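You operate a simulated robot arm through the tools that you are given. There is no shell and no other tool. Be economical: measure what you need, move in short steps, check, and stop when the job is done.

Carry out the task below with a simulated robot arm. There is one attempt and no reset: what you move stays moved.

TASK
Put things in order on the sideboard top. At the end: the blue polishing pad is on the black drip tray; the gold napkin pot stands where the blue polishing pad stood; the white palm brush stands where the gold napkin pot stood; the clear tall glass stands where the white palm brush stood; whatever was shut is shut again. Leave all else as you found it, and nothing knocked over.
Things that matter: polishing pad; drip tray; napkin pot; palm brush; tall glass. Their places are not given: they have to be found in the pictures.

It is judged by the outcome, as a careful person would: the job done as asked, and still so three seconds after it is handed in. It fails if anything else is knocked over, pushed out of place, dropped, spilled or broken.

THE ROBOT
A 7-joint arm with a two-finger parallel gripper, fixed in place. Base frame: the origin is at the foot of the arm, x ahead of it, y to its left, z up; the work surface is at about z = 860. Lengths are in mm, angles in degrees, forces in N, time in s.
With the tool pointing down near the work surface it reaches from about 300 to 700 mm from the base axis. Its first joint turns from -66.0 to 66.0 degrees. Payload 1.57 kg.
Tool frame: the origin (TCP) lies between the finger pads and is the grasp point; the fingertips stand 30 mm ahead of it; z points along the fingers, y is the line along which they close. The gripper opens to 110 mm. The fingers are 24 mm wide and 12 mm thick; the gripper's body (48 by 112 mm) begins 78 mm behind the TCP.
Orientation is told as [roll, pitch, yaw] about the base's x, y, z axes, in that order, counted from this pose: with the fingers straight down and closing along the base's y, the tool's x points along the base's -x, its y along +y and its z along -z.

THE INTERFACE
- The arm moves only by the tool drive_tool. Its arguments are lists of equal length, an entry for each row: "translation": the shift along the tool's x, y, z in mm, a list of three; "turn": the turn, a rotation vector about the tool's x, y, z in degrees, a list of three; "jaw": the closure, from 0 (fully open) to 1 (shut). In form: {"translation": [[x, y, z], ...], "turn": [[rx, ry, rz], ...], "jaw": [jaw, ...]}. A call has 1 to 10 rows; each row is the pose to reach, as a shift and turn from the pose commanded when the call began, along the tool's axes at that moment. A row lasts 0.2 s, in which the tool goes at most 50 mm and 8.6 degrees; a call with a longer step from one row to the next is refused whole, and so is a gripper value outside its range. A pose out of reach is approached as far as the arm can. The call stops where the force on the tool passes 40 N (or 10 N more than at its start, if that is more) or the arm is blocked; 0.2 s more then pass. The fingers move at their own pace (about 108 mm/s each) and stop on an object; they squeeze with about 32 N. The grip force told is the motor's: it shows also when the fingers shut on nothing. Time passes only in rows, and 0.2 s behind the last, so rows that repeat a pose let the fingers close. It gives the time, the measured TCP pose, the force on the tool (base axes), the opening and the grip force at its end, in the units of the frame above (readings bear some noise).
- Cameras (640 x 400 px; columns grow to the right, rows downward): "scene" is fixed at [163.1, -389.7, 1411.5]; the picture's right is [0.80, -0.60, 0.00], its down [-0.30, -0.40, -0.87] and it looks along [0.52, 0.69, -0.50] (base axes); focal length 359 px, centre (320, 200). "wrist" rides on the gripper at [-36, 0, -80] in the tool frame; the picture's right is [0.00, -1.00, 0.00], its down [0.97, 0.00, -0.24] and it looks along [0.24, 0.00, 0.97] (tool axes); focal length 218 px, centre (320, 200).
- get_image(camera): a new picture of that camera. No time passes.
- measure_at(camera, pixels): for up to 12 pixels [column, row] of the newest picture of that camera ("zoom" is the newest enlarged one), the place [x, y, z] in the base frame of the surface seen there, good to about 3 mm. No time passes.
- enlarge(camera, box): a new picture of the part [left, top, right, bottom] of that camera's present view, enlarged. No time passes.
- finish_job(): hands the job in; it is judged then, once.

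Work in short steps. Measure before you move; look again where a grasp or a placing could have gone wrong, and mend it. You have 80 turns and 38 pictures in all, those below and enlarged ones among them. Open the gripper and draw the arm clear of the work before you hand the job in, unless the task says otherwise; then end with one line.

The tools are called after ">>>" as name(argument=value, ...) on one line, values as JSON. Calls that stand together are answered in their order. drive_tool: Moves the arm, as the interface text tells. Its arguments: {"type":"object","properties":{"translation":{"type":"array"},"turn":{"type":"array"},"jaw":{"type":"array"}},"required":["translation","turn","jaw"]} The other tools are called the same way: get_image (camera) takes a picture; measure_at (camera, pixels) gives the place of the surface under pixels of a picture; enlarge (camera, box) takes an enlarged picture of a part of a camera's view; finish_job () hands the job in.

At the start:

```text
clock: 0.0
eef_pos: [426.3, 59.5, 1148.6]
orientation: [0.1, 0.1, 0.0]
ft_force: [0.4, -0.4, -0.1]
opening: 109.9
grasp_force: 0.0
```

scene: 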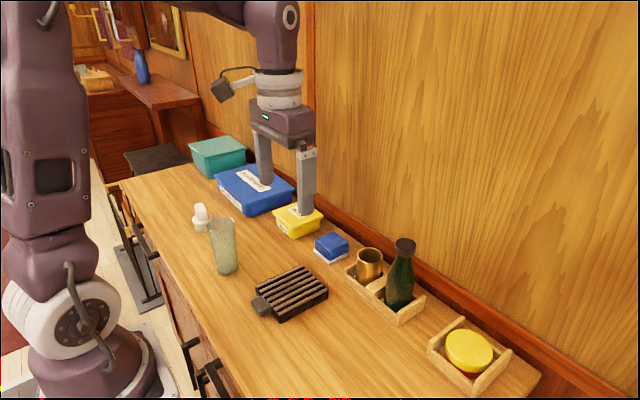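
wrist: 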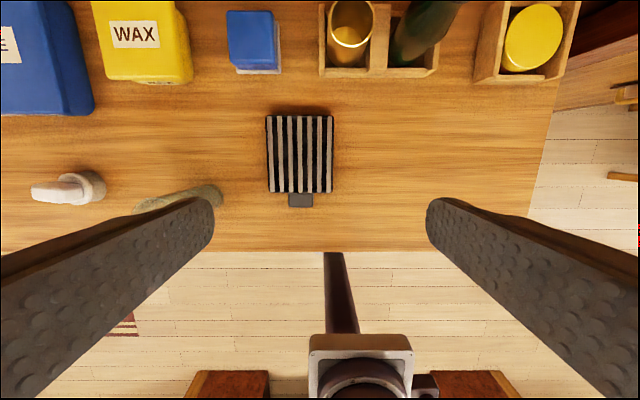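

The scene shows the glass near (224,245), the brush (201,217), the pad (331,247), the pot in a caddy (369,263) and the tray (290,293). I enlarge and measure.

>>> enlarge(camera="scene", box=[170, 180, 330, 330])

>>> enlarge(camera="wrist", box=[200, 0, 460, 215])

>>> measure_at(camera="wrist", pixels=[[250, 35], [233, 15], [272, 15], [232, 65], [275, 65], [282, 72], [300, 155], [268, 118], [333, 118], [268, 191], [333, 191], [300, 200]])

>>> measure_at(camera="scene", pixels=[[199, 206], [203, 222], [222, 222], [226, 260], [226, 273], [369, 252], [368, 268], [356, 252], [382, 252], [346, 268], [376, 285], [404, 242]])

```text
2.67 times, centred on (250, 255) of scene
```

zoom: 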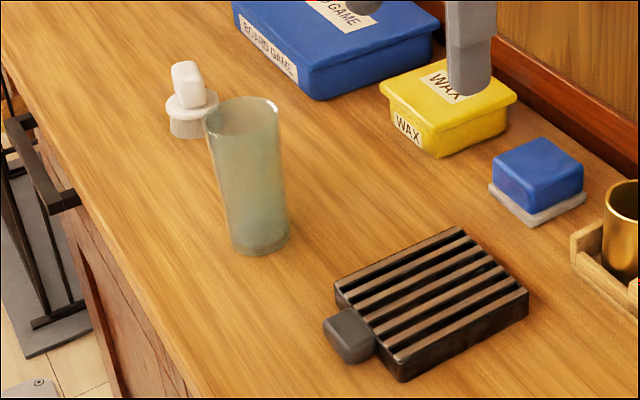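

```text
1.86 times, centred on (330, 108) of wrist
```

zoom: 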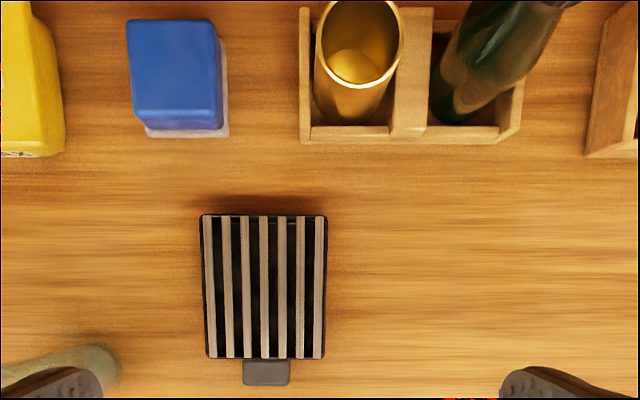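

```text
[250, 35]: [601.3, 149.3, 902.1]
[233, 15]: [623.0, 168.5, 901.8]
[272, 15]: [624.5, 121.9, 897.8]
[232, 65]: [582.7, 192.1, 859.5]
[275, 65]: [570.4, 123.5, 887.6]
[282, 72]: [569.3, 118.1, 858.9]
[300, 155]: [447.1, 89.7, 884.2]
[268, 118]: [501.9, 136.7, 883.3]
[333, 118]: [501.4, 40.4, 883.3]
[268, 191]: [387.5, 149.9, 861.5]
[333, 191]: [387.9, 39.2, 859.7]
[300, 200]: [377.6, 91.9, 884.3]
```

```text
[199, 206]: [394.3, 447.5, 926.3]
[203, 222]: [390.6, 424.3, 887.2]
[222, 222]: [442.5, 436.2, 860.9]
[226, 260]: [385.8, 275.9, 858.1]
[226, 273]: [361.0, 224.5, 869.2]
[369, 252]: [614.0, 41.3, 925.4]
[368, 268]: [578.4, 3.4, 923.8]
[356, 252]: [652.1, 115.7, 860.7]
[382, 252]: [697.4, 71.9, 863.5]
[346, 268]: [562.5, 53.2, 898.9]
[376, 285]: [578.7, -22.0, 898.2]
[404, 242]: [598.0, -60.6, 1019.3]
```

I measure the pot, caddy and brush further from the wrist view.

>>> measure_at(camera="wrist", pixels=[[350, 55], [331, 28], [373, 28], [322, 30], [322, 60], [350, 74], [382, 40], [378, 60], [435, 65], [350, 30], [85, 185], [55, 190]])

>>> measure_at(camera="scene", pixels=[[201, 230], [193, 222], [209, 222], [199, 212], [195, 208], [205, 210], [217, 272], [236, 270], [222, 217], [369, 280], [330, 240], [370, 248]])

```text
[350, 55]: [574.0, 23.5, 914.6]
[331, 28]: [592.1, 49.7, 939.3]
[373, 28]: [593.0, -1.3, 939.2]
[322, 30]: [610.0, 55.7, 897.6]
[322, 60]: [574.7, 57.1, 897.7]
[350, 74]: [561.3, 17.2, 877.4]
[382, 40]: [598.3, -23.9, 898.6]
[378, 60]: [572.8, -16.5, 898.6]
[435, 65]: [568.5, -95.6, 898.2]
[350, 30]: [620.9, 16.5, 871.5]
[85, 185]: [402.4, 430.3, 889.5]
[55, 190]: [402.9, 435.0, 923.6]
```

```text
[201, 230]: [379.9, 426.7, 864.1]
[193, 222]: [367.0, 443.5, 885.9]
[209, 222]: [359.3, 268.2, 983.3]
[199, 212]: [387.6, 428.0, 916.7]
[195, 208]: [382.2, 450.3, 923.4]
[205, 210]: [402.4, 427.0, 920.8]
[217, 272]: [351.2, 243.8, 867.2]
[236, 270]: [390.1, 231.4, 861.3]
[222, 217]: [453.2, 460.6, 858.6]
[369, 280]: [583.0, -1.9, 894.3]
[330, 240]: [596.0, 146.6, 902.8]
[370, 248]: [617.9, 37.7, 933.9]
```

Move above between pad and pot for a top-down view.

>>> drive_tool(translation=[[-40, 6, 20], [-80, 13, 40], [-120, 20, 60], [-164, 26, 85], [-164, 26, 85]], turn=[[0, 0, 0], [0, 0, 0], [0, 0, 0], [0, 0, 0], [0, 0, 0]], jaw=[0, 0, 0, 0, 0])

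>>> get_image(camera="wrist")

```text
refused: row 4 steps farther than a row can; nothing moved
```

```text
33 pictures are left
```

wrist: 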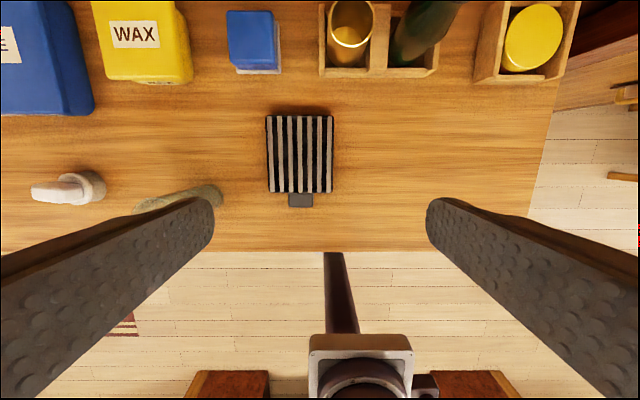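

The step was slightly too long; I repeat with smaller steps.

>>> drive_tool(translation=[[-33, 5, 17], [-66, 10, 34], [-99, 15, 51], [-132, 20, 68], [-164, 26, 85], [-164, 26, 85]], turn=[[0, 0, 0], [0, 0, 0], [0, 0, 0], [0, 0, 0], [0, 0, 0], [0, 0, 0]], jaw=[0, 0, 0, 0, 0, 0])

```text
clock: 1.4
eef_pos: [589.8, 84.7, 1065.0]
orientation: [0.1, 0.1, 0.1]
ft_force: [-0.7, -0.3, 0.3]
opening: 110.0
grasp_force: 0.0
```

>>> get_image(camera="wrist")

```text
32 pictures are left
```

wrist: 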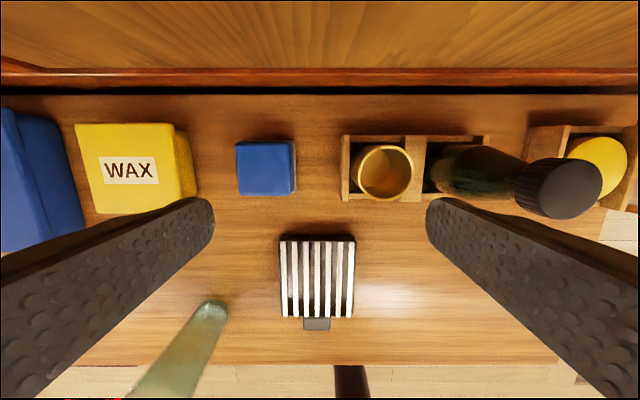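

>>> enlarge(camera="wrist", box=[180, 90, 500, 290])

>>> measure_at(camera="wrist", pixels=[[239, 144], [286, 144], [239, 193], [288, 193], [265, 168], [295, 192], [295, 143], [178, 130], [192, 195], [198, 195], [320, 95], [320, 70]])

>>> measure_at(camera="wrist", pixels=[[356, 173], [412, 173], [385, 147], [385, 199], [346, 150], [352, 140], [417, 150], [425, 150], [385, 137], [283, 238], [353, 238], [282, 318]])

```text
2.00 times, centred on (340, 190) of wrist
```

zoom: 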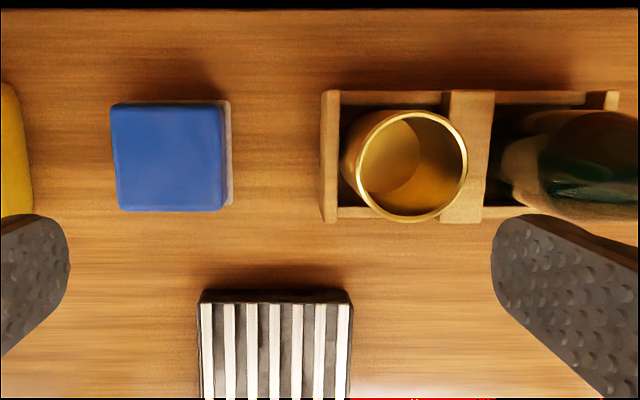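

```text
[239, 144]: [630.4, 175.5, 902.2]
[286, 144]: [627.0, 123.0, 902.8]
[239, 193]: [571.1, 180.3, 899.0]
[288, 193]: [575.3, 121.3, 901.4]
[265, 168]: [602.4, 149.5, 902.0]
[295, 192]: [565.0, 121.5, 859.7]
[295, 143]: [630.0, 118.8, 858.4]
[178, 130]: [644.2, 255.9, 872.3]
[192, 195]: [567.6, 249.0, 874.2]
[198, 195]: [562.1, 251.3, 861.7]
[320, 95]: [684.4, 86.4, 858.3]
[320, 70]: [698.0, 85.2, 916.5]
```

```text
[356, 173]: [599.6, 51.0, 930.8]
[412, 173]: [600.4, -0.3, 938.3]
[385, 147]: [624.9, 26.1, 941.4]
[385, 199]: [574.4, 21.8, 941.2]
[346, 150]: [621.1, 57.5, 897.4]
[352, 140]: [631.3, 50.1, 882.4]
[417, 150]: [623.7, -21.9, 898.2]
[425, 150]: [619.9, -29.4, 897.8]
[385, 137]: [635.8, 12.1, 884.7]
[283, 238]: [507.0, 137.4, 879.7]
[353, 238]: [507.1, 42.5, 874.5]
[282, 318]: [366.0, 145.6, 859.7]
```

Pad centre ≈ (601,150), top 902; pot centre ≈ (600,25.5), rim 941; tray centre ≈ (447,89), top 884. I move above the pad, and descend to it with the jaw at 80 mm.

>>> drive_tool(translation=[[-6, 33, 20], [-11, 65, 45], [-11, 65, 90], [-11, 65, 130], [-11, 65, 150], [-11, 65, 162], [-11, 65, 162]], turn=[[0, 0, 0], [0, 0, 0], [0, 0, 0], [0, 0, 0], [0, 0, 0], [0, 0, 0], [0, 0, 0]], jaw=[0.25, 0.25, 0.25, 0.25, 0.25, 0.25, 0.25])

>>> get_image(camera="wrist")

```text
clock: 3.0
eef_pos: [601.4, 148.8, 900.1]
orientation: [0.0, 0.0, 0.0]
ft_force: [0.5, 0.3, -0.3]
opening: 82.5
grasp_force: 0.0
```

```text
30 pictures are left
```

wrist: 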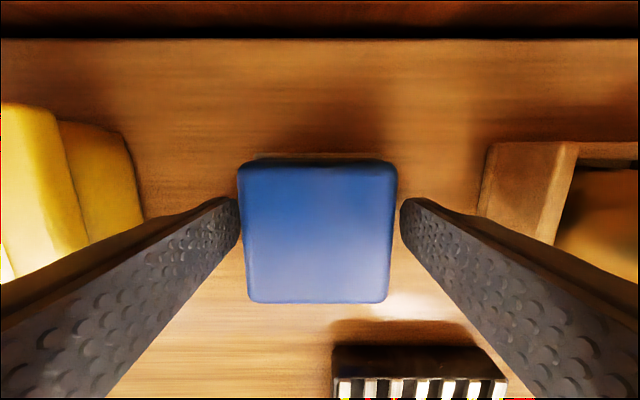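

The pad (318,230) is centred between the fingers. I close and lift slightly.

>>> drive_tool(translation=[[0, 0, 0], [0, 0, 0], [0, 0, 0], [0, 0, -30], [0, 0, -70], [0, 0, -70]], turn=[[0, 0, 0], [0, 0, 0], [0, 0, 0], [0, 0, 0], [0, 0, 0], [0, 0, 0]], jaw=[1, 1, 1, 1, 1, 1])

```text
clock: 4.4
eef_pos: [600.2, 148.1, 969.9]
orientation: [0.0, 0.0, 0.1]
ft_force: [-0.9, 0.7, 1.1]
opening: 0.0
grasp_force: 21.2
```

The opening reads 0: the grip missed or slipped. I look.

>>> get_image(camera="wrist")

>>> get_image(camera="scene")

```text
29 pictures are left
```

wrist: 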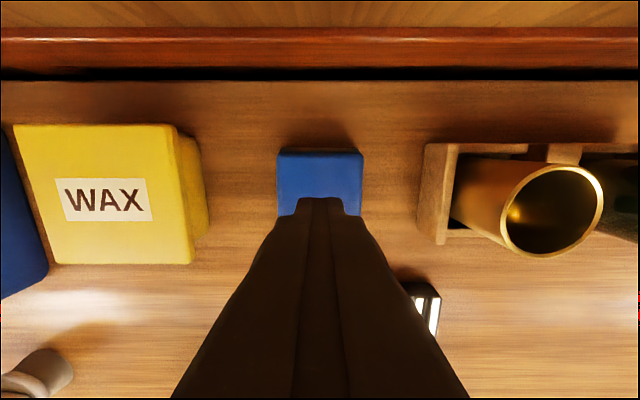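

```text
28 pictures are left
```

scene: 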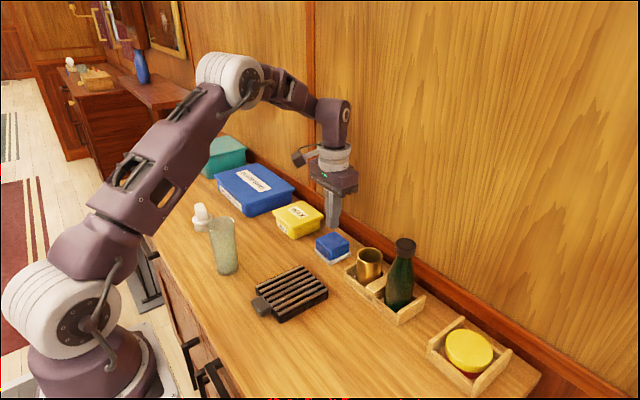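

The pad is still in place (331,245), so the fingers slipped off upward. I open, descend lower and close without lifting to read the grip.

>>> drive_tool(translation=[[0, 0, 0], [0, 0, 0], [0, 0, 40], [0, 2, 65], [0, 2, 77], [0, 2, 77]], turn=[[0, 0, 0], [0, 0, 0], [0, 0, 0], [0, 0, 0], [0, 0, 0], [0, 0, 0]], jaw=[0.25, 0.25, 0.25, 0.25, 0.25, 0.25])

>>> drive_tool(translation=[[0, 0, 0], [0, 0, 0], [0, 0, 0], [0, 0, 0], [0, 0, 0]], turn=[[0, 0, 0], [0, 0, 0], [0, 0, 0], [0, 0, 0], [0, 0, 0]], jaw=[1, 1, 1, 1, 1])

>>> get_image(camera="wrist")

```text
clock: 5.8
eef_pos: [599.8, 151.4, 892.7]
orientation: [0.0, 0.1, -0.1]
ft_force: [0.3, 0.3, 0.1]
opening: 82.7
grasp_force: 0.1
```

```text
clock: 7.0
eef_pos: [600.5, 150.6, 891.7]
orientation: [0.0, -0.1, 0.0]
ft_force: [-0.4, 0.0, -0.9]
opening: 65.4
grasp_force: 31.9
```

```text
27 pictures are left
```

wrist: 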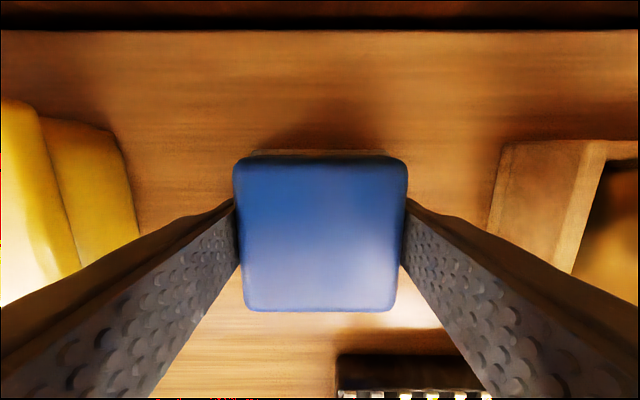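

Gripping 65.4 mm, on the felt base. Lift gently and check.

>>> drive_tool(translation=[[0, 0, -4], [0, 0, -10], [0, 0, -20], [0, 0, -30]], turn=[[0, 0, 0], [0, 0, 0], [0, 0, 0], [0, 0, 0]], jaw=[1, 1, 1, 1])

```text
clock: 8.0
eef_pos: [599.3, 153.5, 922.0]
orientation: [-0.1, 0.0, 0.0]
ft_force: [0.3, 1.0, -1.0]
opening: 65.5
grasp_force: 32.0
```

Holding. Carry it to above the tray centre (447,89).

>>> drive_tool(translation=[[0, 0, -25], [30, -12, -45], [65, -27, -45], [100, -42, -45], [130, -54, -45], [154, -63, -45], [154, -63, -30], [154, -63, -30]], turn=[[0, 0, 0], [0, 0, 0], [0, 0, 0], [0, 0, 0], [0, 0, 0], [0, 0, 0], [0, 0, 0], [0, 0, 0]], jaw=[1, 1, 1, 1, 1, 1, 1, 1])

>>> get_image(camera="wrist")

>>> get_image(camera="scene")

```text
clock: 9.8
eef_pos: [446.9, 88.8, 953.7]
orientation: [0.0, 0.0, 0.1]
ft_force: [0.3, -0.9, -1.5]
opening: 65.6
grasp_force: 32.3
```

```text
26 pictures are left
```

wrist: 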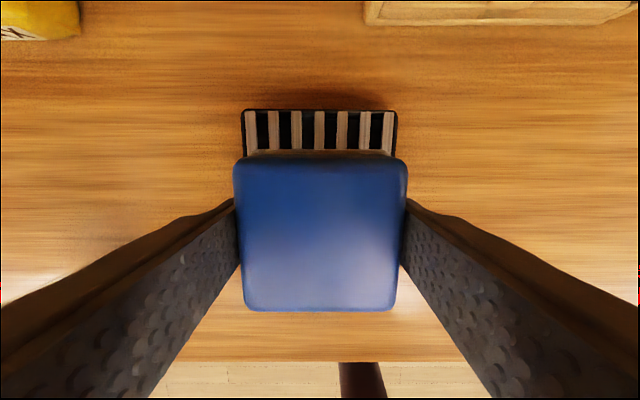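

```text
25 pictures are left
```

scene: 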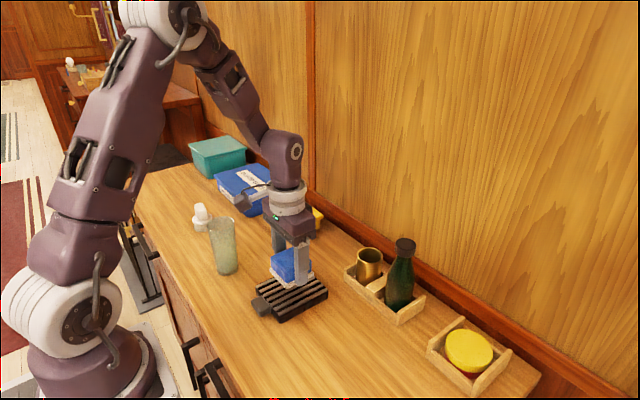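

Aligned over the tray. Lower to contact (~917).

>>> drive_tool(translation=[[0, 0, 15], [0, 0, 26], [0, 0, 31], [0, 0, 34], [0, 0, 36]], turn=[[0, 0, 0], [0, 0, 0], [0, 0, 0], [0, 0, 0], [0, 0, 0]], jaw=[1, 1, 1, 1, 1])

```text
clock: 11.0
eef_pos: [447.5, 89.9, 916.3]
orientation: [-0.1, 0.1, 0.0]
ft_force: [-2.2, 0.5, 5.7]
opening: 65.5
grasp_force: 31.7
```

Contact (5.7 N). Release and rise.

>>> drive_tool(translation=[[0, 0, 0], [0, 0, 0], [0, 0, -10], [0, 0, -40], [0, 0, -80], [0, 0, -120], [0, 0, -140]], turn=[[0, 0, 0], [0, 0, 0], [0, 0, 0], [0, 0, 0], [0, 0, 0], [0, 0, 0], [0, 0, 0]], jaw=[0.2, 0.2, 0.2, 0.2, 0.2, 0.2, 0.2])

>>> get_image(camera="wrist")

```text
clock: 12.6
eef_pos: [446.3, 87.6, 1057.2]
orientation: [0.0, 0.0, 0.0]
ft_force: [-0.4, -0.1, 0.1]
opening: 88.2
grasp_force: 0.1
```

```text
24 pictures are left
```

wrist: 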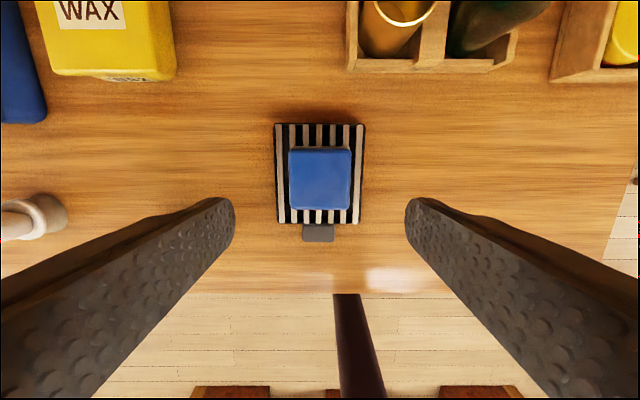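

Pad is on the tray. Now rotate -90° about the tool axis (camera to the +y side, away from the bottle) while moving above the pot.

>>> drive_tool(translation=[[-15, -6, 0], [-30, -12, 0], [-45, -18, 0], [-60, -25, 0], [-75, -31, 0], [-90, -37, 0], [-105, -43, 0], [-120, -50, 0], [-135, -57, 0], [-153, -64, 0]], turn=[[0, 0, -8.5], [0, 0, -17], [0, 0, -25.5], [0, 0, -34], [0, 0, -42.5], [0, 0, -51], [0, 0, -59.5], [0, 0, -68], [0, 0, -76.5], [0, 0, -85]], jaw=[0.2, 0.2, 0.2, 0.2, 0.2, 0.2, 0.2, 0.2, 0.2, 0.2])

>>> drive_tool(translation=[[0, 0, 0], [0, 0, 0]], turn=[[0, 0, -5], [0, 0, -5]], jaw=[0.2, 0.2])

>>> get_image(camera="wrist")

```text
clock: 14.8
eef_pos: [601.4, 23.2, 1057.9]
orientation: [0.0, 0.0, 85.2]
ft_force: [-0.3, -0.1, -0.3]
opening: 88.1
grasp_force: 0.0
```

```text
clock: 15.4
eef_pos: [600.1, 24.2, 1056.8]
orientation: [-0.1, 0.1, 90.0]
ft_force: [0.4, -0.6, 0.5]
opening: 88.1
grasp_force: 0.2
```

```text
23 pictures are left
```

wrist: 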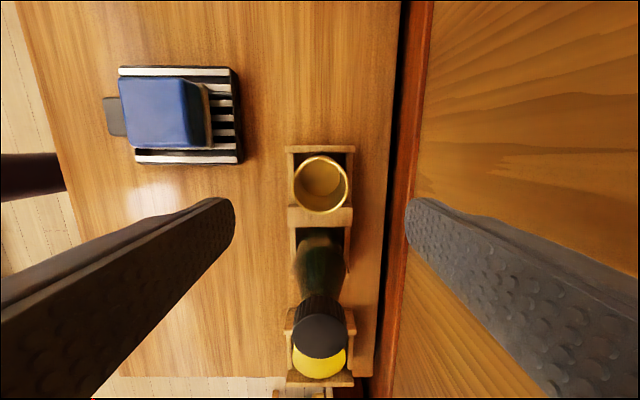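

>>> measure_at(camera="wrist", pixels=[[294, 185], [347, 185], [320, 158], [320, 213], [288, 152], [320, 149], [352, 152], [320, 216], [349, 215], [292, 215], [320, 190], [345, 158]])

>>> enlarge(camera="wrist", box=[260, 130, 380, 250])

```text
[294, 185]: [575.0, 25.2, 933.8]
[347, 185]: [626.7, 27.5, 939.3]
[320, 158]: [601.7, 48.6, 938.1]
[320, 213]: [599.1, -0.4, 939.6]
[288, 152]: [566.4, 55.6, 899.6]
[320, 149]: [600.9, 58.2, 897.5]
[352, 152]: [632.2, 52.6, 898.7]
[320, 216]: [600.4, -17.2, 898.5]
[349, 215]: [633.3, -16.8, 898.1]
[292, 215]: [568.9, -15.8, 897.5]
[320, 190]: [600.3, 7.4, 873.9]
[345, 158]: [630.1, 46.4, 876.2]
```

```text
3.33 times, centred on (320, 190) of wrist
```

zoom: 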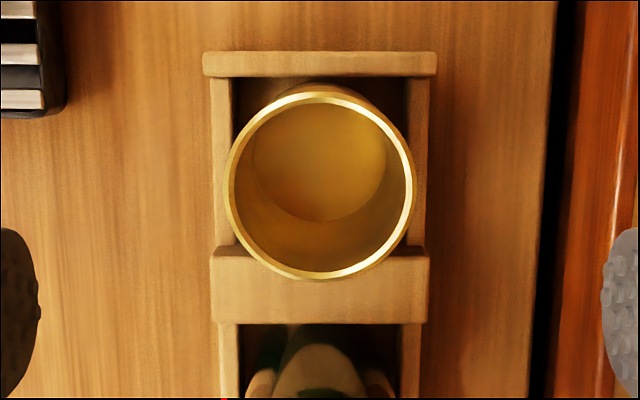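

Pot centre ≈ (600.5,25). Descend to TCP 922 and close.

>>> drive_tool(translation=[[0, 0, 45], [0, 0, 90], [0, 0, 120], [0, 0, 135], [0, 0, 135]], turn=[[0, 0, 0], [0, 0, 0], [0, 0, 0], [0, 0, 0], [0, 0, 0]], jaw=[0.2, 0.2, 0.2, 0.2, 0.2])

>>> drive_tool(translation=[[0, 0, 0], [0, 0, 0], [0, 0, 0], [0, 0, 0]], turn=[[0, 0, 0], [0, 0, 0], [0, 0, 0], [0, 0, 0]], jaw=[1, 1, 1, 1])

```text
clock: 16.6
eef_pos: [600.8, 24.2, 924.5]
orientation: [0.0, 0.0, 90.0]
ft_force: [0.5, 0.2, -0.1]
opening: 88.3
grasp_force: 0.0
```

```text
clock: 17.6
eef_pos: [600.5, 24.1, 924.3]
orientation: [-0.1, 0.0, 90.0]
ft_force: [-0.2, 1.0, -0.3]
opening: 53.3
grasp_force: 32.5
```

Holding at 53.3 mm. Lift clear.

>>> drive_tool(translation=[[0, 0, -5], [0, 0, -15], [0, 0, -35], [0, 0, -60], [0, 0, -60]], turn=[[0, 0, 0], [0, 0, 0], [0, 0, 0], [0, 0, 0], [0, 0, 0]], jaw=[1, 1, 1, 1, 1])

>>> get_image(camera="scene")

```text
clock: 18.8
eef_pos: [600.7, 23.5, 983.0]
orientation: [0.1, 0.0, 89.9]
ft_force: [-0.2, 0.4, -1.7]
opening: 53.7
grasp_force: 32.3
```

```text
21 pictures are left
```

scene: 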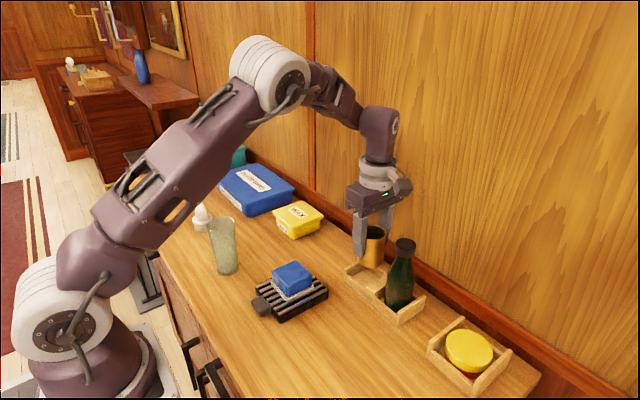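

>>> measure_at(camera="scene", pixels=[[371, 262], [371, 265], [371, 268], [371, 277], [368, 280], [362, 274], [360, 268], [374, 284]])

>>> enlarge(camera="scene", box=[320, 210, 440, 330])

```text
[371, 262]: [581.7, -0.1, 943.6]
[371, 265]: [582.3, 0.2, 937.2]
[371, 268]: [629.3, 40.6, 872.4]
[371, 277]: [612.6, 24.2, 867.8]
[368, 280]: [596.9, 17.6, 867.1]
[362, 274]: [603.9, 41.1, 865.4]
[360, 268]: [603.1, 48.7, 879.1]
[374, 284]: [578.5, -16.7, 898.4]
```

```text
3.33 times, centred on (380, 270) of scene
```

zoom: 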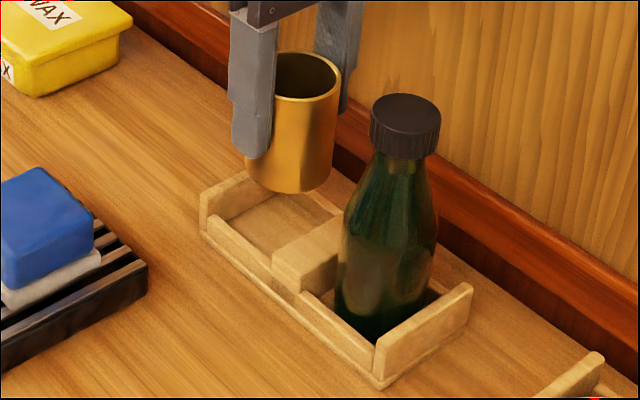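

Move the pot to the pad's old place (600,150) and lower near the table.

>>> drive_tool(translation=[[-30, 0, 0], [-60, 0, 0], [-95, 0, 0], [-126, 0, 0], [-126, 0, 25], [-126, 0, 45], [-126, 0, 57], [-126, 0, 57]], turn=[[0, 0, 0], [0, 0, 0], [0, 0, 0], [0, 0, 0], [0, 0, 0], [0, 0, 0], [0, 0, 0], [0, 0, 0]], jaw=[1, 1, 1, 1, 1, 1, 1, 1])

>>> drive_tool(translation=[[0, 0, 3], [0, 0, 6], [0, 0, 8], [0, 0, 8]], turn=[[0, 0, 0], [0, 0, 0], [0, 0, 0], [0, 0, 0]], jaw=[1, 1, 1, 1])

```text
clock: 20.6
eef_pos: [600.7, 151.4, 924.6]
orientation: [0.1, 0.0, 89.9]
ft_force: [0.2, 0.8, -1.0]
opening: 53.4
grasp_force: 31.8
```

```text
clock: 21.6
eef_pos: [600.4, 151.1, 917.6]
orientation: [0.0, 0.1, 90.1]
ft_force: [0.8, 0.1, -1.6]
opening: 53.4
grasp_force: 31.4
```

No contact yet; go on down 1 mm at a time.

>>> drive_tool(translation=[[0, 0, 1], [0, 0, 2], [0, 0, 3]], turn=[[0, 0, 0], [0, 0, 0], [0, 0, 0]], jaw=[1, 1, 1])

```text
clock: 22.4
eef_pos: [600.3, 150.5, 914.7]
orientation: [-0.1, -0.1, 90.1]
ft_force: [-3.6, 0.5, 23.6]
opening: 53.6
grasp_force: 31.8
```

Contact. Back off 1.5 mm, release and rise.

>>> drive_tool(translation=[[0, 0, -1.5], [0, 0, -1.5], [0, 0, -1.5], [0, 0, -1.5], [0, 0, -30], [0, 0, -70], [0, 0, -110], [0, 0, -140]], turn=[[0, 0, 0], [0, 0, 0], [0, 0, 0], [0, 0, 0], [0, 0, 0], [0, 0, 0], [0, 0, 0], [0, 0, 0]], jaw=[1, 0.3, 0.3, 0.3, 0.3, 0.3, 0.3, 0.3])

>>> get_image(camera="wrist")

>>> measure_at(camera="wrist", pixels=[[320, 185], [320, 160], [346, 185], [294, 185]])

```text
clock: 24.2
eef_pos: [598.6, 149.5, 1052.7]
orientation: [-0.1, 0.0, 90.0]
ft_force: [-0.8, 0.5, 0.1]
opening: 77.0
grasp_force: 0.1
```

```text
19 pictures are left
```

wrist: 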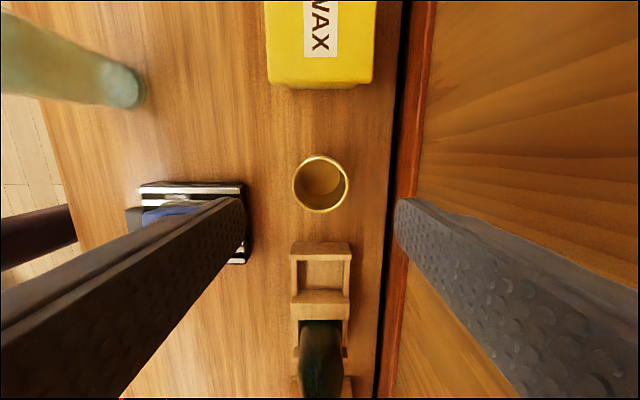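

```text
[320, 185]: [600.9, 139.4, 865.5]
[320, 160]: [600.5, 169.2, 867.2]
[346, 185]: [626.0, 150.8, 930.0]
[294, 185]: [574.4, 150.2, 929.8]
```

The pot stands well. Next, fly above the brush at a height clear of the glass.

>>> drive_tool(translation=[[-20, 16, -30], [-53, 42, -50], [-86, 68, -50], [-119, 95, -50], [-152, 121, -50], [-185, 148, -50], [-218, 174, -50], [-250, 200, -50], [-250, 200, -50]], turn=[[0, 0, 0], [0, 0, 0], [0, 0, 0], [0, 0, 0], [0, 0, 0], [0, 0, 0], [0, 0, 0], [0, 0, 0], [0, 0, 0]], jaw=[0.3, 0.3, 0.3, 0.3, 0.3, 0.3, 0.3, 0.3, 0.3])

>>> get_image(camera="wrist")

```text
clock: 26.2
eef_pos: [398.5, 403.8, 1103.3]
orientation: [0.0, 0.0, 89.9]
ft_force: [-0.1, -0.3, 0.7]
opening: 76.9
grasp_force: 0.1
```

```text
18 pictures are left
```

wrist: 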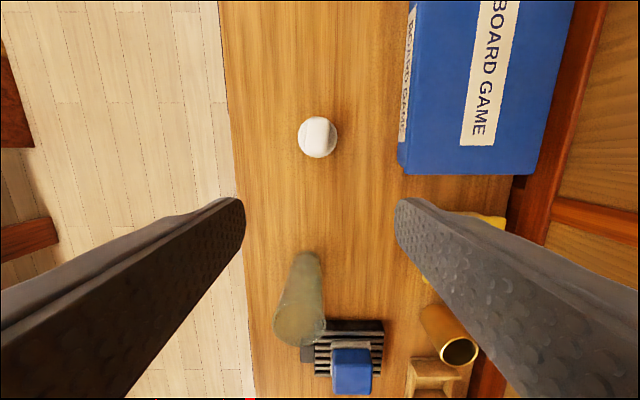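

>>> enlarge(camera="wrist", box=[280, 100, 360, 170])

>>> measure_at(camera="wrist", pixels=[[317, 117], [317, 128], [305, 128], [329, 128], [334, 138], [300, 138], [318, 155], [330, 148], [317, 140], [308, 258], [293, 260], [322, 262]])

>>> enlarge(camera="scene", box=[170, 190, 260, 290])

```text
5.71 times, centred on (320, 135) of wrist
```

zoom: 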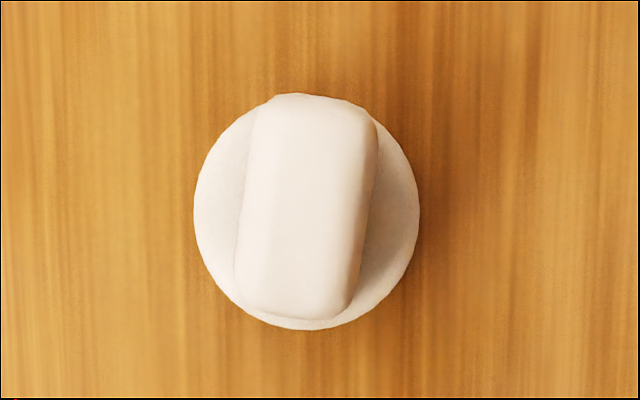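

```text
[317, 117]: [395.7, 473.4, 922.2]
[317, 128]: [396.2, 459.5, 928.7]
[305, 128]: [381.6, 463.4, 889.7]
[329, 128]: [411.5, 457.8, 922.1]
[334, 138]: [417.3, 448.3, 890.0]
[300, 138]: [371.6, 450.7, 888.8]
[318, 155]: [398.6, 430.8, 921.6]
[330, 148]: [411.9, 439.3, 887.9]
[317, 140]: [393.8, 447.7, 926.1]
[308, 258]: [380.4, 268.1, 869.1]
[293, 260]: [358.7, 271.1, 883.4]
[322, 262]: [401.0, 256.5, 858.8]
```

```text
4.00 times, centred on (215, 240) of scene
```

zoom: 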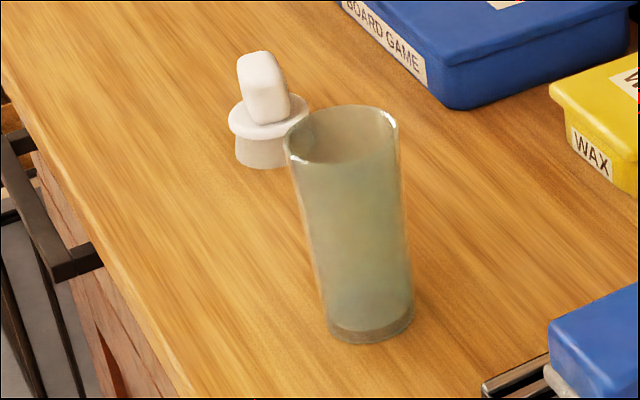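

The brush's disc is at (395,450) and its handle's long axis is about 8° off +y. Rotate +8.3° about the tool axis, move above and descend partway.

>>> drive_tool(translation=[[-25, 2, 20], [-49, 4.8, 50], [-49, 4.8, 95], [-49, 4.8, 110], [-49, 4.8, 110]], turn=[[0, 0, 4], [0, 0, 8.3], [0, 0, 8.3], [0, 0, 8.3], [0, 0, 8.3]], jaw=[0.4, 0.4, 0.4, 0.4, 0.4])

>>> get_image(camera="wrist")

```text
clock: 27.4
eef_pos: [395.7, 448.6, 994.3]
orientation: [0.0, 0.0, 81.7]
ft_force: [-0.1, 0.0, -0.1]
opening: 66.0
grasp_force: 0.0
```

```text
15 pictures are left
```

wrist: 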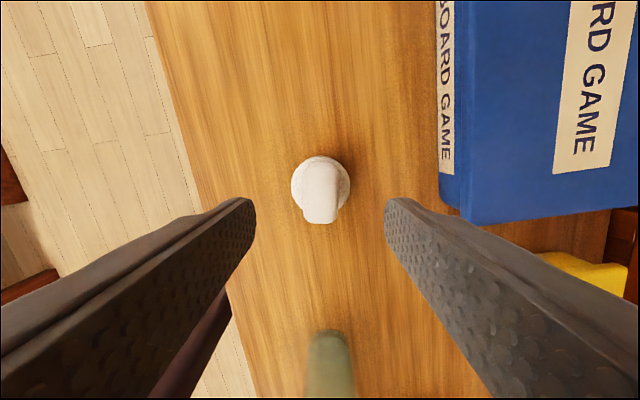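

Handle (321,193) is centred and aligned with the fingers. Descend to 922.5 and close.

>>> drive_tool(translation=[[0, 0, 40], [0, 0, 60], [0, 0, 73], [0, 0, 73]], turn=[[0, 0, 0], [0, 0, 0], [0, 0, 0], [0, 0, 0]], jaw=[0.4, 0.4, 0.4, 0.4])

>>> drive_tool(translation=[[0, 0, 0], [0, 0, 0], [0, 0, 0], [0, 0, 0]], turn=[[0, 0, 0], [0, 0, 0], [0, 0, 0], [0, 0, 0]], jaw=[1, 1, 1, 1])

```text
clock: 28.4
eef_pos: [394.2, 450.5, 922.1]
orientation: [0.0, 0.0, 81.7]
ft_force: [0.1, -0.1, 0.1]
opening: 66.0
grasp_force: 0.0
```

```text
clock: 29.4
eef_pos: [394.4, 449.4, 923.3]
orientation: [0.0, 0.0, 81.8]
ft_force: [-0.6, -0.7, 0.0]
opening: 25.3
grasp_force: 31.6
```

Gripped at 25.3 mm. Lift gently and check.

>>> drive_tool(translation=[[0, 0, -3], [0, 0, -8], [0, 0, -15], [0, 0, -25], [0, 0, -25]], turn=[[0, 0, 0], [0, 0, 0], [0, 0, 0], [0, 0, 0], [0, 0, 0]], jaw=[1, 1, 1, 1, 1])

>>> get_image(camera="wrist")

```text
clock: 30.6
eef_pos: [396.4, 450.1, 947.4]
orientation: [0.0, 0.0, 81.7]
ft_force: [1.0, 0.1, -1.0]
opening: 25.4
grasp_force: 31.9
```

```text
14 pictures are left
```

wrist: 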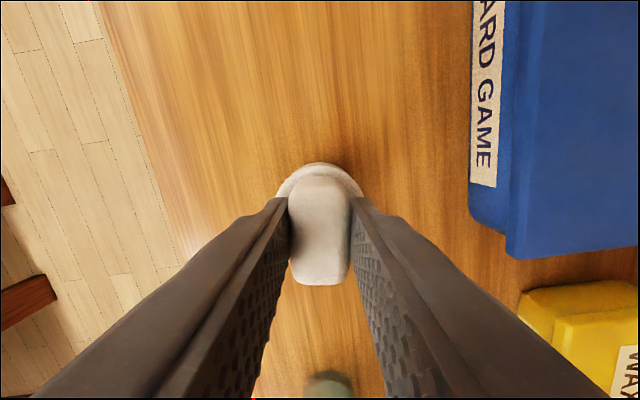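

Held well. Lift high and carry toward the caddy compartment.

>>> drive_tool(translation=[[0, 0, -40], [0, 0, -80], [0, 0, -113], [37.3, -25.2, -113], [74.6, -50.4, -113], [111.9, -75.6, -113], [149.2, -100.8, -113], [186.5, -126, -113], [223.8, -151.2, -113], [261, -176.7, -113]], turn=[[0, 0, 0], [0, 0, 0], [0, 0, 0], [0, 0, 0], [0, 0, 0], [0, 0, 0], [0, 0, 0], [0, 0, 0], [0, 0, 0], [0, 0, 0]], jaw=[1, 1, 1, 1, 1, 1, 1, 1, 1, 1])

>>> drive_tool(translation=[[33, -22, 0], [66, -44, 0], [99, -66, 0], [130.4, -88.1, 0], [130.4, -88.1, 0]], turn=[[0, 0, -2], [0, 0, -4], [0, 0, -6], [0, 0, -8.3], [0, 0, -8.3]], jaw=[1, 1, 1, 1, 1])

>>> get_image(camera="wrist")

```text
clock: 32.8
eef_pos: [532.0, 166.5, 1060.8]
orientation: [0.1, 0.0, 81.7]
ft_force: [0.3, 0.4, 0.5]
opening: 25.5
grasp_force: 31.9
```

```text
clock: 34.0
eef_pos: [599.7, 22.0, 1060.3]
orientation: [0.0, 0.0, 90.0]
ft_force: [0.3, -0.4, -0.6]
opening: 25.3
grasp_force: 31.4
```

```text
13 pictures are left
```

wrist: 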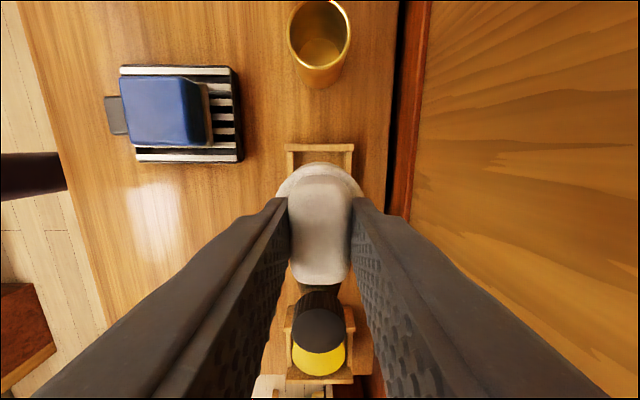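

Centred. Descend to just above the compartment and check.

>>> drive_tool(translation=[[0, 0, 40], [0, 0, 75], [0, 0, 92], [0, 0, 92]], turn=[[0, 0, 0], [0, 0, 0], [0, 0, 0], [0, 0, 0]], jaw=[1, 1, 1, 1])

>>> enlarge(camera="wrist", box=[240, 110, 400, 230])

>>> enlarge(camera="scene", box=[320, 210, 440, 330])

```text
clock: 35.0
eef_pos: [600.5, 25.0, 968.3]
orientation: [0.0, 0.1, 90.0]
ft_force: [0.0, -0.2, -1.1]
opening: 25.2
grasp_force: 32.8
```

```text
3.33 times, centred on (320, 170) of wrist
```

zoom: 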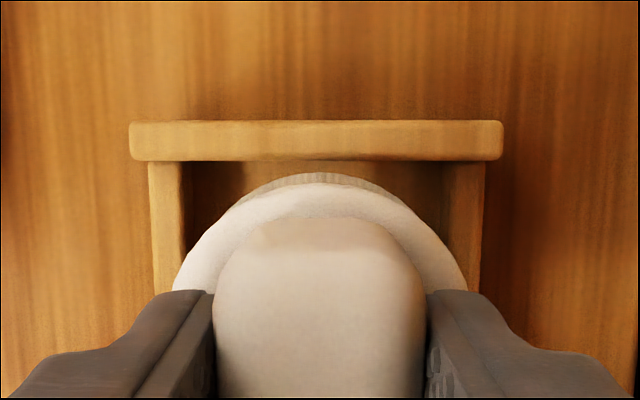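

```text
3.33 times, centred on (380, 270) of scene
```

zoom: 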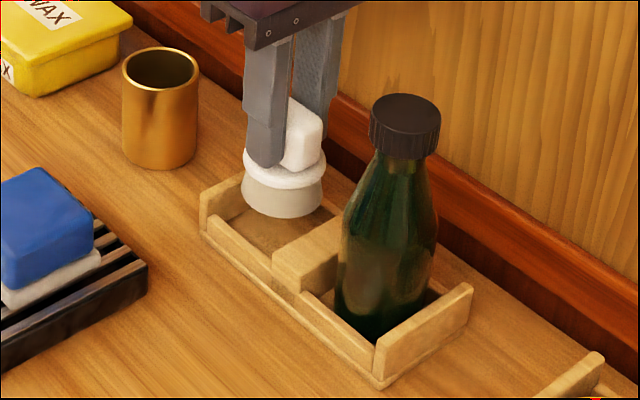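

The disc is centred over the compartment within about 1 mm. Lower into it.

>>> drive_tool(translation=[[0.5, 0, 12], [0.5, 0, 22], [0.5, 0, 29], [0.5, 0, 34], [0.5, 0, 36], [0.5, 0, 36]], turn=[[0, 0, 0], [0, 0, 0], [0, 0, 0], [0, 0, 0], [0, 0, 0], [0, 0, 0]], jaw=[1, 1, 1, 1, 1, 1])

>>> drive_tool(translation=[[0, 0, 1], [0, 0, 2], [0, 0, 3], [0, 0, 4]], turn=[[0, 0, 0], [0, 0, 0], [0, 0, 0], [0, 0, 0]], jaw=[1, 1, 1, 1])

```text
clock: 36.4
eef_pos: [601.1, 23.3, 931.4]
orientation: [0.0, 0.1, 90.0]
ft_force: [-0.7, 0.6, -1.0]
opening: 25.3
grasp_force: 32.1
```

```text
clock: 37.4
eef_pos: [601.6, 23.8, 928.6]
orientation: [-0.1, 0.0, 90.0]
ft_force: [-3.3, -1.6, 25.9]
opening: 25.7
grasp_force: 31.8
```

Seated at 929 as expected. Back off 1.5 mm, release and rise.

>>> drive_tool(translation=[[0, 0, -1.5], [0, 0, -1.5], [0, 0, -1.5], [0, 0, -1.5], [0, 0, -30], [0, 0, -70], [0, 0, -110], [0, 0, -150]], turn=[[0, 0, 0], [0, 0, 0], [0, 0, 0], [0, 0, 0], [0, 0, 0], [0, 0, 0], [0, 0, 0], [0, 0, 0]], jaw=[1, 0.45, 0.45, 0.45, 0.45, 0.45, 0.45, 0.45])

>>> get_image(camera="scene")

>>> measure_at(camera="scene", pixels=[[222, 225], [215, 222], [230, 222], [212, 230], [235, 230], [217, 255], [224, 262], [220, 273], [228, 274], [236, 255], [224, 274], [222, 243]])

```text
clock: 39.2
eef_pos: [602.1, 23.9, 1077.9]
orientation: [0.0, 0.0, 90.0]
ft_force: [0.4, -0.5, 0.9]
opening: 60.7
grasp_force: 0.0
```

```text
10 pictures are left
```

scene: 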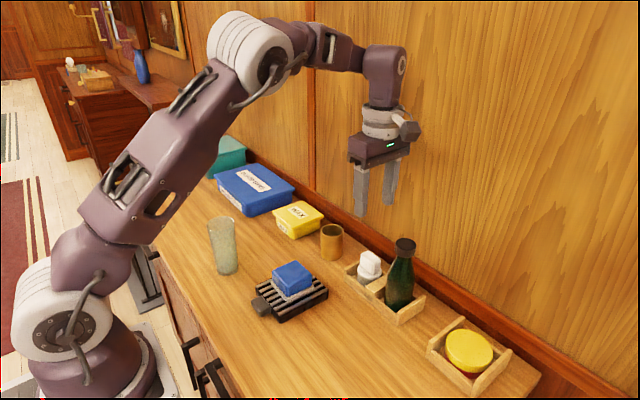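

```text
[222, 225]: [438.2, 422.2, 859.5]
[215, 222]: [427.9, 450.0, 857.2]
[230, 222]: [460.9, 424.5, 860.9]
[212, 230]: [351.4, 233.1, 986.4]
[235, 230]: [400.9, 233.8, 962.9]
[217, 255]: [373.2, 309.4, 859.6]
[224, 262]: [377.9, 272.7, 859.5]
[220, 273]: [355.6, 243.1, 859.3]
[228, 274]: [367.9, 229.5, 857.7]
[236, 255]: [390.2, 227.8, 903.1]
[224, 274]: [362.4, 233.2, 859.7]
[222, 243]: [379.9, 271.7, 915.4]
```

The brush stands in the compartment. Glass estimated at (375,244), rim z≈987, diameter 51–60. Fly above it for a view.

>>> drive_tool(translation=[[-27, 28, -10], [-54, 56, -15], [-82, 84, -15], [-110, 113, -15], [-137, 141, -15], [-165, 169, -15], [-192, 198, -15], [-219.5, 226, -15], [-219.5, 226, -15]], turn=[[0, 0, 0], [0, 0, 0], [0, 0, 0], [0, 0, 0], [0, 0, 0], [0, 0, 0], [0, 0, 0], [0, 0, 0], [0, 0, 0]], jaw=[0, 0, 0, 0, 0, 0, 0, 0, 0])

>>> get_image(camera="wrist")

```text
clock: 41.2
eef_pos: [373.9, 244.7, 1093.8]
orientation: [-0.1, -0.1, 90.1]
ft_force: [-0.5, -0.5, -0.1]
opening: 109.9
grasp_force: 0.1
```

```text
9 pictures are left
```

wrist: 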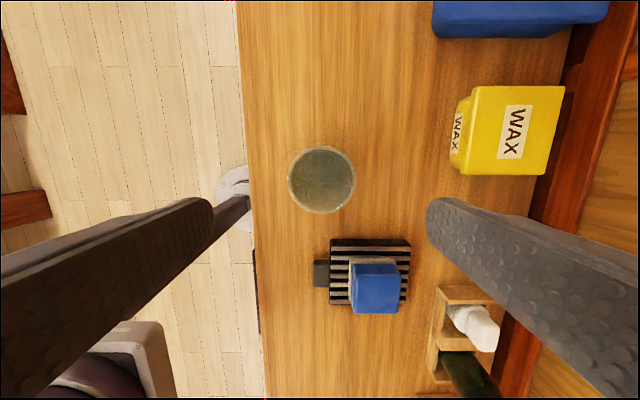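

>>> enlarge(camera="wrist", box=[270, 130, 370, 230])

>>> measure_at(camera="wrist", pixels=[[321, 147], [321, 148], [321, 213], [321, 212], [289, 180], [290, 180], [355, 180], [354, 180], [298, 157], [345, 203], [321, 180]])

```text
4.00 times, centred on (320, 180) of wrist
```

zoom: 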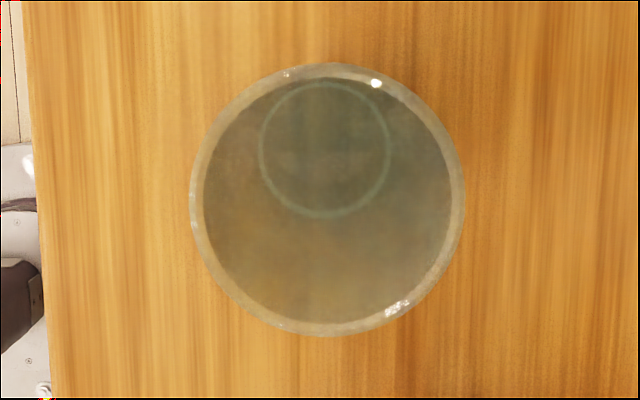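

```text
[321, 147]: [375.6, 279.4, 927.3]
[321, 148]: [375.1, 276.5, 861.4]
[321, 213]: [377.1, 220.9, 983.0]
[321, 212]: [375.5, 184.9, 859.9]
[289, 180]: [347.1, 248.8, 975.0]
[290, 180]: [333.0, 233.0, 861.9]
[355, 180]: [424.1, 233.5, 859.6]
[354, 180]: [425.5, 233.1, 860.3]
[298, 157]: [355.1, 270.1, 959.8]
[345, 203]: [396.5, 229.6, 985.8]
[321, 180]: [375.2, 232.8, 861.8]
```

Glass centre ≈ (376,250.5). Shift, then descend slowly to TCP 925 with the gripper wide open.

>>> drive_tool(translation=[[-6.5, -1.5, 20], [-6.5, -1.5, 55], [-6.5, -1.5, 90], [-6.5, -1.5, 125], [-6.5, -1.5, 150], [-6.5, -1.5, 168], [-6.5, -1.5, 168]], turn=[[0, 0, 0], [0, 0, 0], [0, 0, 0], [0, 0, 0], [0, 0, 0], [0, 0, 0], [0, 0, 0]], jaw=[0.05, 0.05, 0.05, 0.05, 0.05, 0.05, 0.05])

>>> get_image(camera="wrist")

```text
clock: 42.8
eef_pos: [376.6, 248.5, 924.1]
orientation: [0.1, 0.1, 89.9]
ft_force: [-0.2, 1.0, -0.1]
opening: 104.5
grasp_force: 0.1
```

```text
7 pictures are left
```

wrist: 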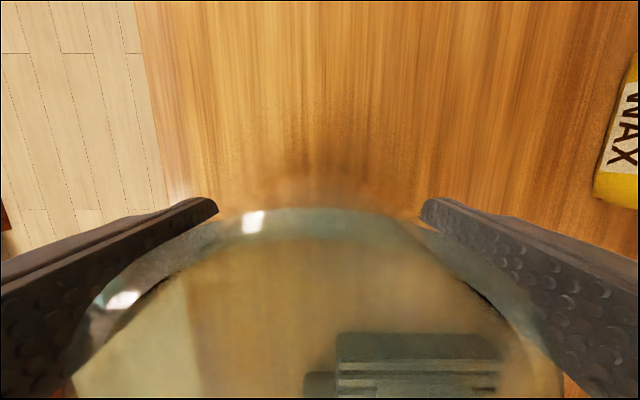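

The glass is centred between the fingers. Close.

>>> drive_tool(translation=[[0, 0, 0], [0, 0, 0], [0, 0, 0], [0, 0, 0]], turn=[[0, 0, 0], [0, 0, 0], [0, 0, 0], [0, 0, 0]], jaw=[1, 1, 1, 1])

>>> drive_tool(translation=[[0, 0, -3], [0, 0, -8], [0, 0, -18], [0, 0, -30], [0, 0, -30]], turn=[[0, 0, 0], [0, 0, 0], [0, 0, 0], [0, 0, 0], [0, 0, 0]], jaw=[1, 1, 1, 1, 1])

>>> get_image(camera="scene")

```text
clock: 43.8
eef_pos: [376.1, 248.5, 925.1]
orientation: [0.0, 0.1, 89.9]
ft_force: [-0.4, 0.5, -0.5]
opening: 58.5
grasp_force: 32.3
```

```text
clock: 45.0
eef_pos: [375.7, 251.6, 954.8]
orientation: [0.0, 0.0, 90.0]
ft_force: [-0.3, -0.3, -2.5]
opening: 58.4
grasp_force: 32.2
```

```text
6 pictures are left
```

scene: 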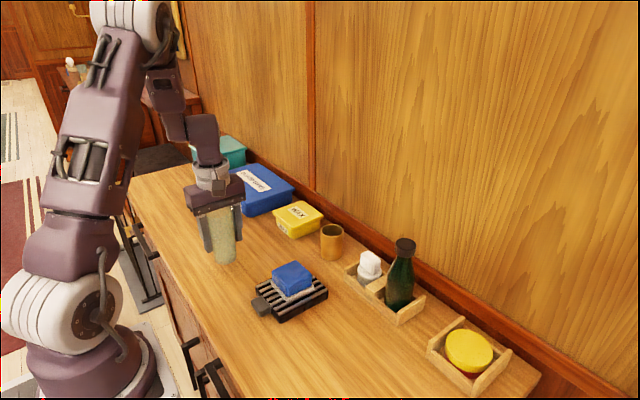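

Lifted upright. Carry to the brush's old place (395,449.5) and lower near the table.

>>> drive_tool(translation=[[-20, -2, 0], [-50, -5, 0], [-85, -8, 0], [-120, -11, 0], [-155, -15, 0], [-185, -18, 0], [-199, -19, 0], [-199, -19, 12], [-199, -19, 25], [-199, -19, 25]], turn=[[0, 0, 0], [0, 0, 0], [0, 0, 0], [0, 0, 0], [0, 0, 0], [0, 0, 0], [0, 0, 0], [0, 0, 0], [0, 0, 0], [0, 0, 0]], jaw=[1, 1, 1, 1, 1, 1, 1, 1, 1, 1])

>>> drive_tool(translation=[[0, 0, 2], [0, 0, 4], [0, 0, 5], [0, 0, 6]], turn=[[0, 0, 0], [0, 0, 0], [0, 0, 0], [0, 0, 0]], jaw=[1, 1, 1, 1])

```text
clock: 47.2
eef_pos: [396.1, 448.7, 928.9]
orientation: [0.0, 0.0, 90.0]
ft_force: [0.9, -0.3, -1.7]
opening: 58.2
grasp_force: 32.1
```

```text
clock: 48.2
eef_pos: [395.1, 449.6, 924.3]
orientation: [-0.1, 0.0, 90.1]
ft_force: [-1.5, -3.0, 7.6]
opening: 58.1
grasp_force: 32.3
```

Light contact. Release and rise straight up.

>>> drive_tool(translation=[[0, 0, 0], [0, 0, 0], [0, 0, 0], [0, 0, -30], [0, 0, -70], [0, 0, -110], [0, 0, -150], [0, 0, -190], [0, 0, -190]], turn=[[0, 0, 0], [0, 0, 0], [0, 0, 0], [0, 0, 0], [0, 0, 0], [0, 0, 0], [0, 0, 0], [0, 0, 0], [0, 0, 0]], jaw=[0.05, 0.05, 0.05, 0.05, 0.05, 0.05, 0.05, 0.05, 0.05])

>>> get_image(camera="scene")

>>> get_image(camera="wrist")

```text
clock: 50.2
eef_pos: [396.1, 448.4, 1113.2]
orientation: [0.0, 0.0, 90.0]
ft_force: [0.0, -0.6, 0.7]
opening: 104.4
grasp_force: 0.1
```

```text
5 pictures are left
```

scene: 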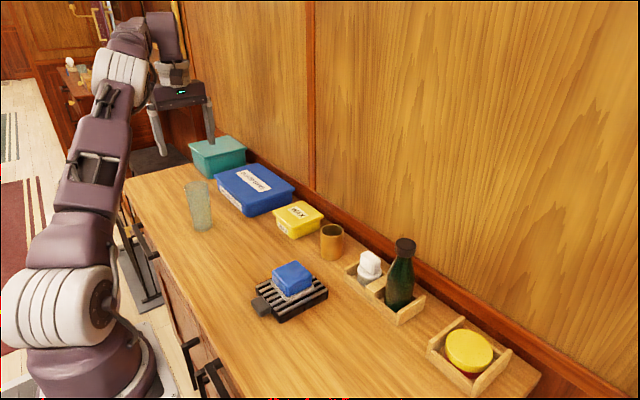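

```text
4 pictures are left
```

wrist: 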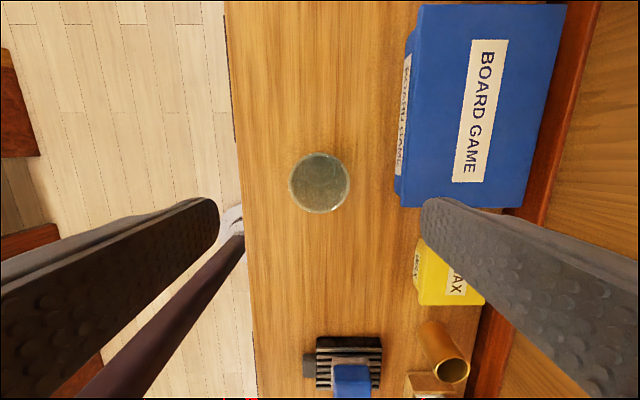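

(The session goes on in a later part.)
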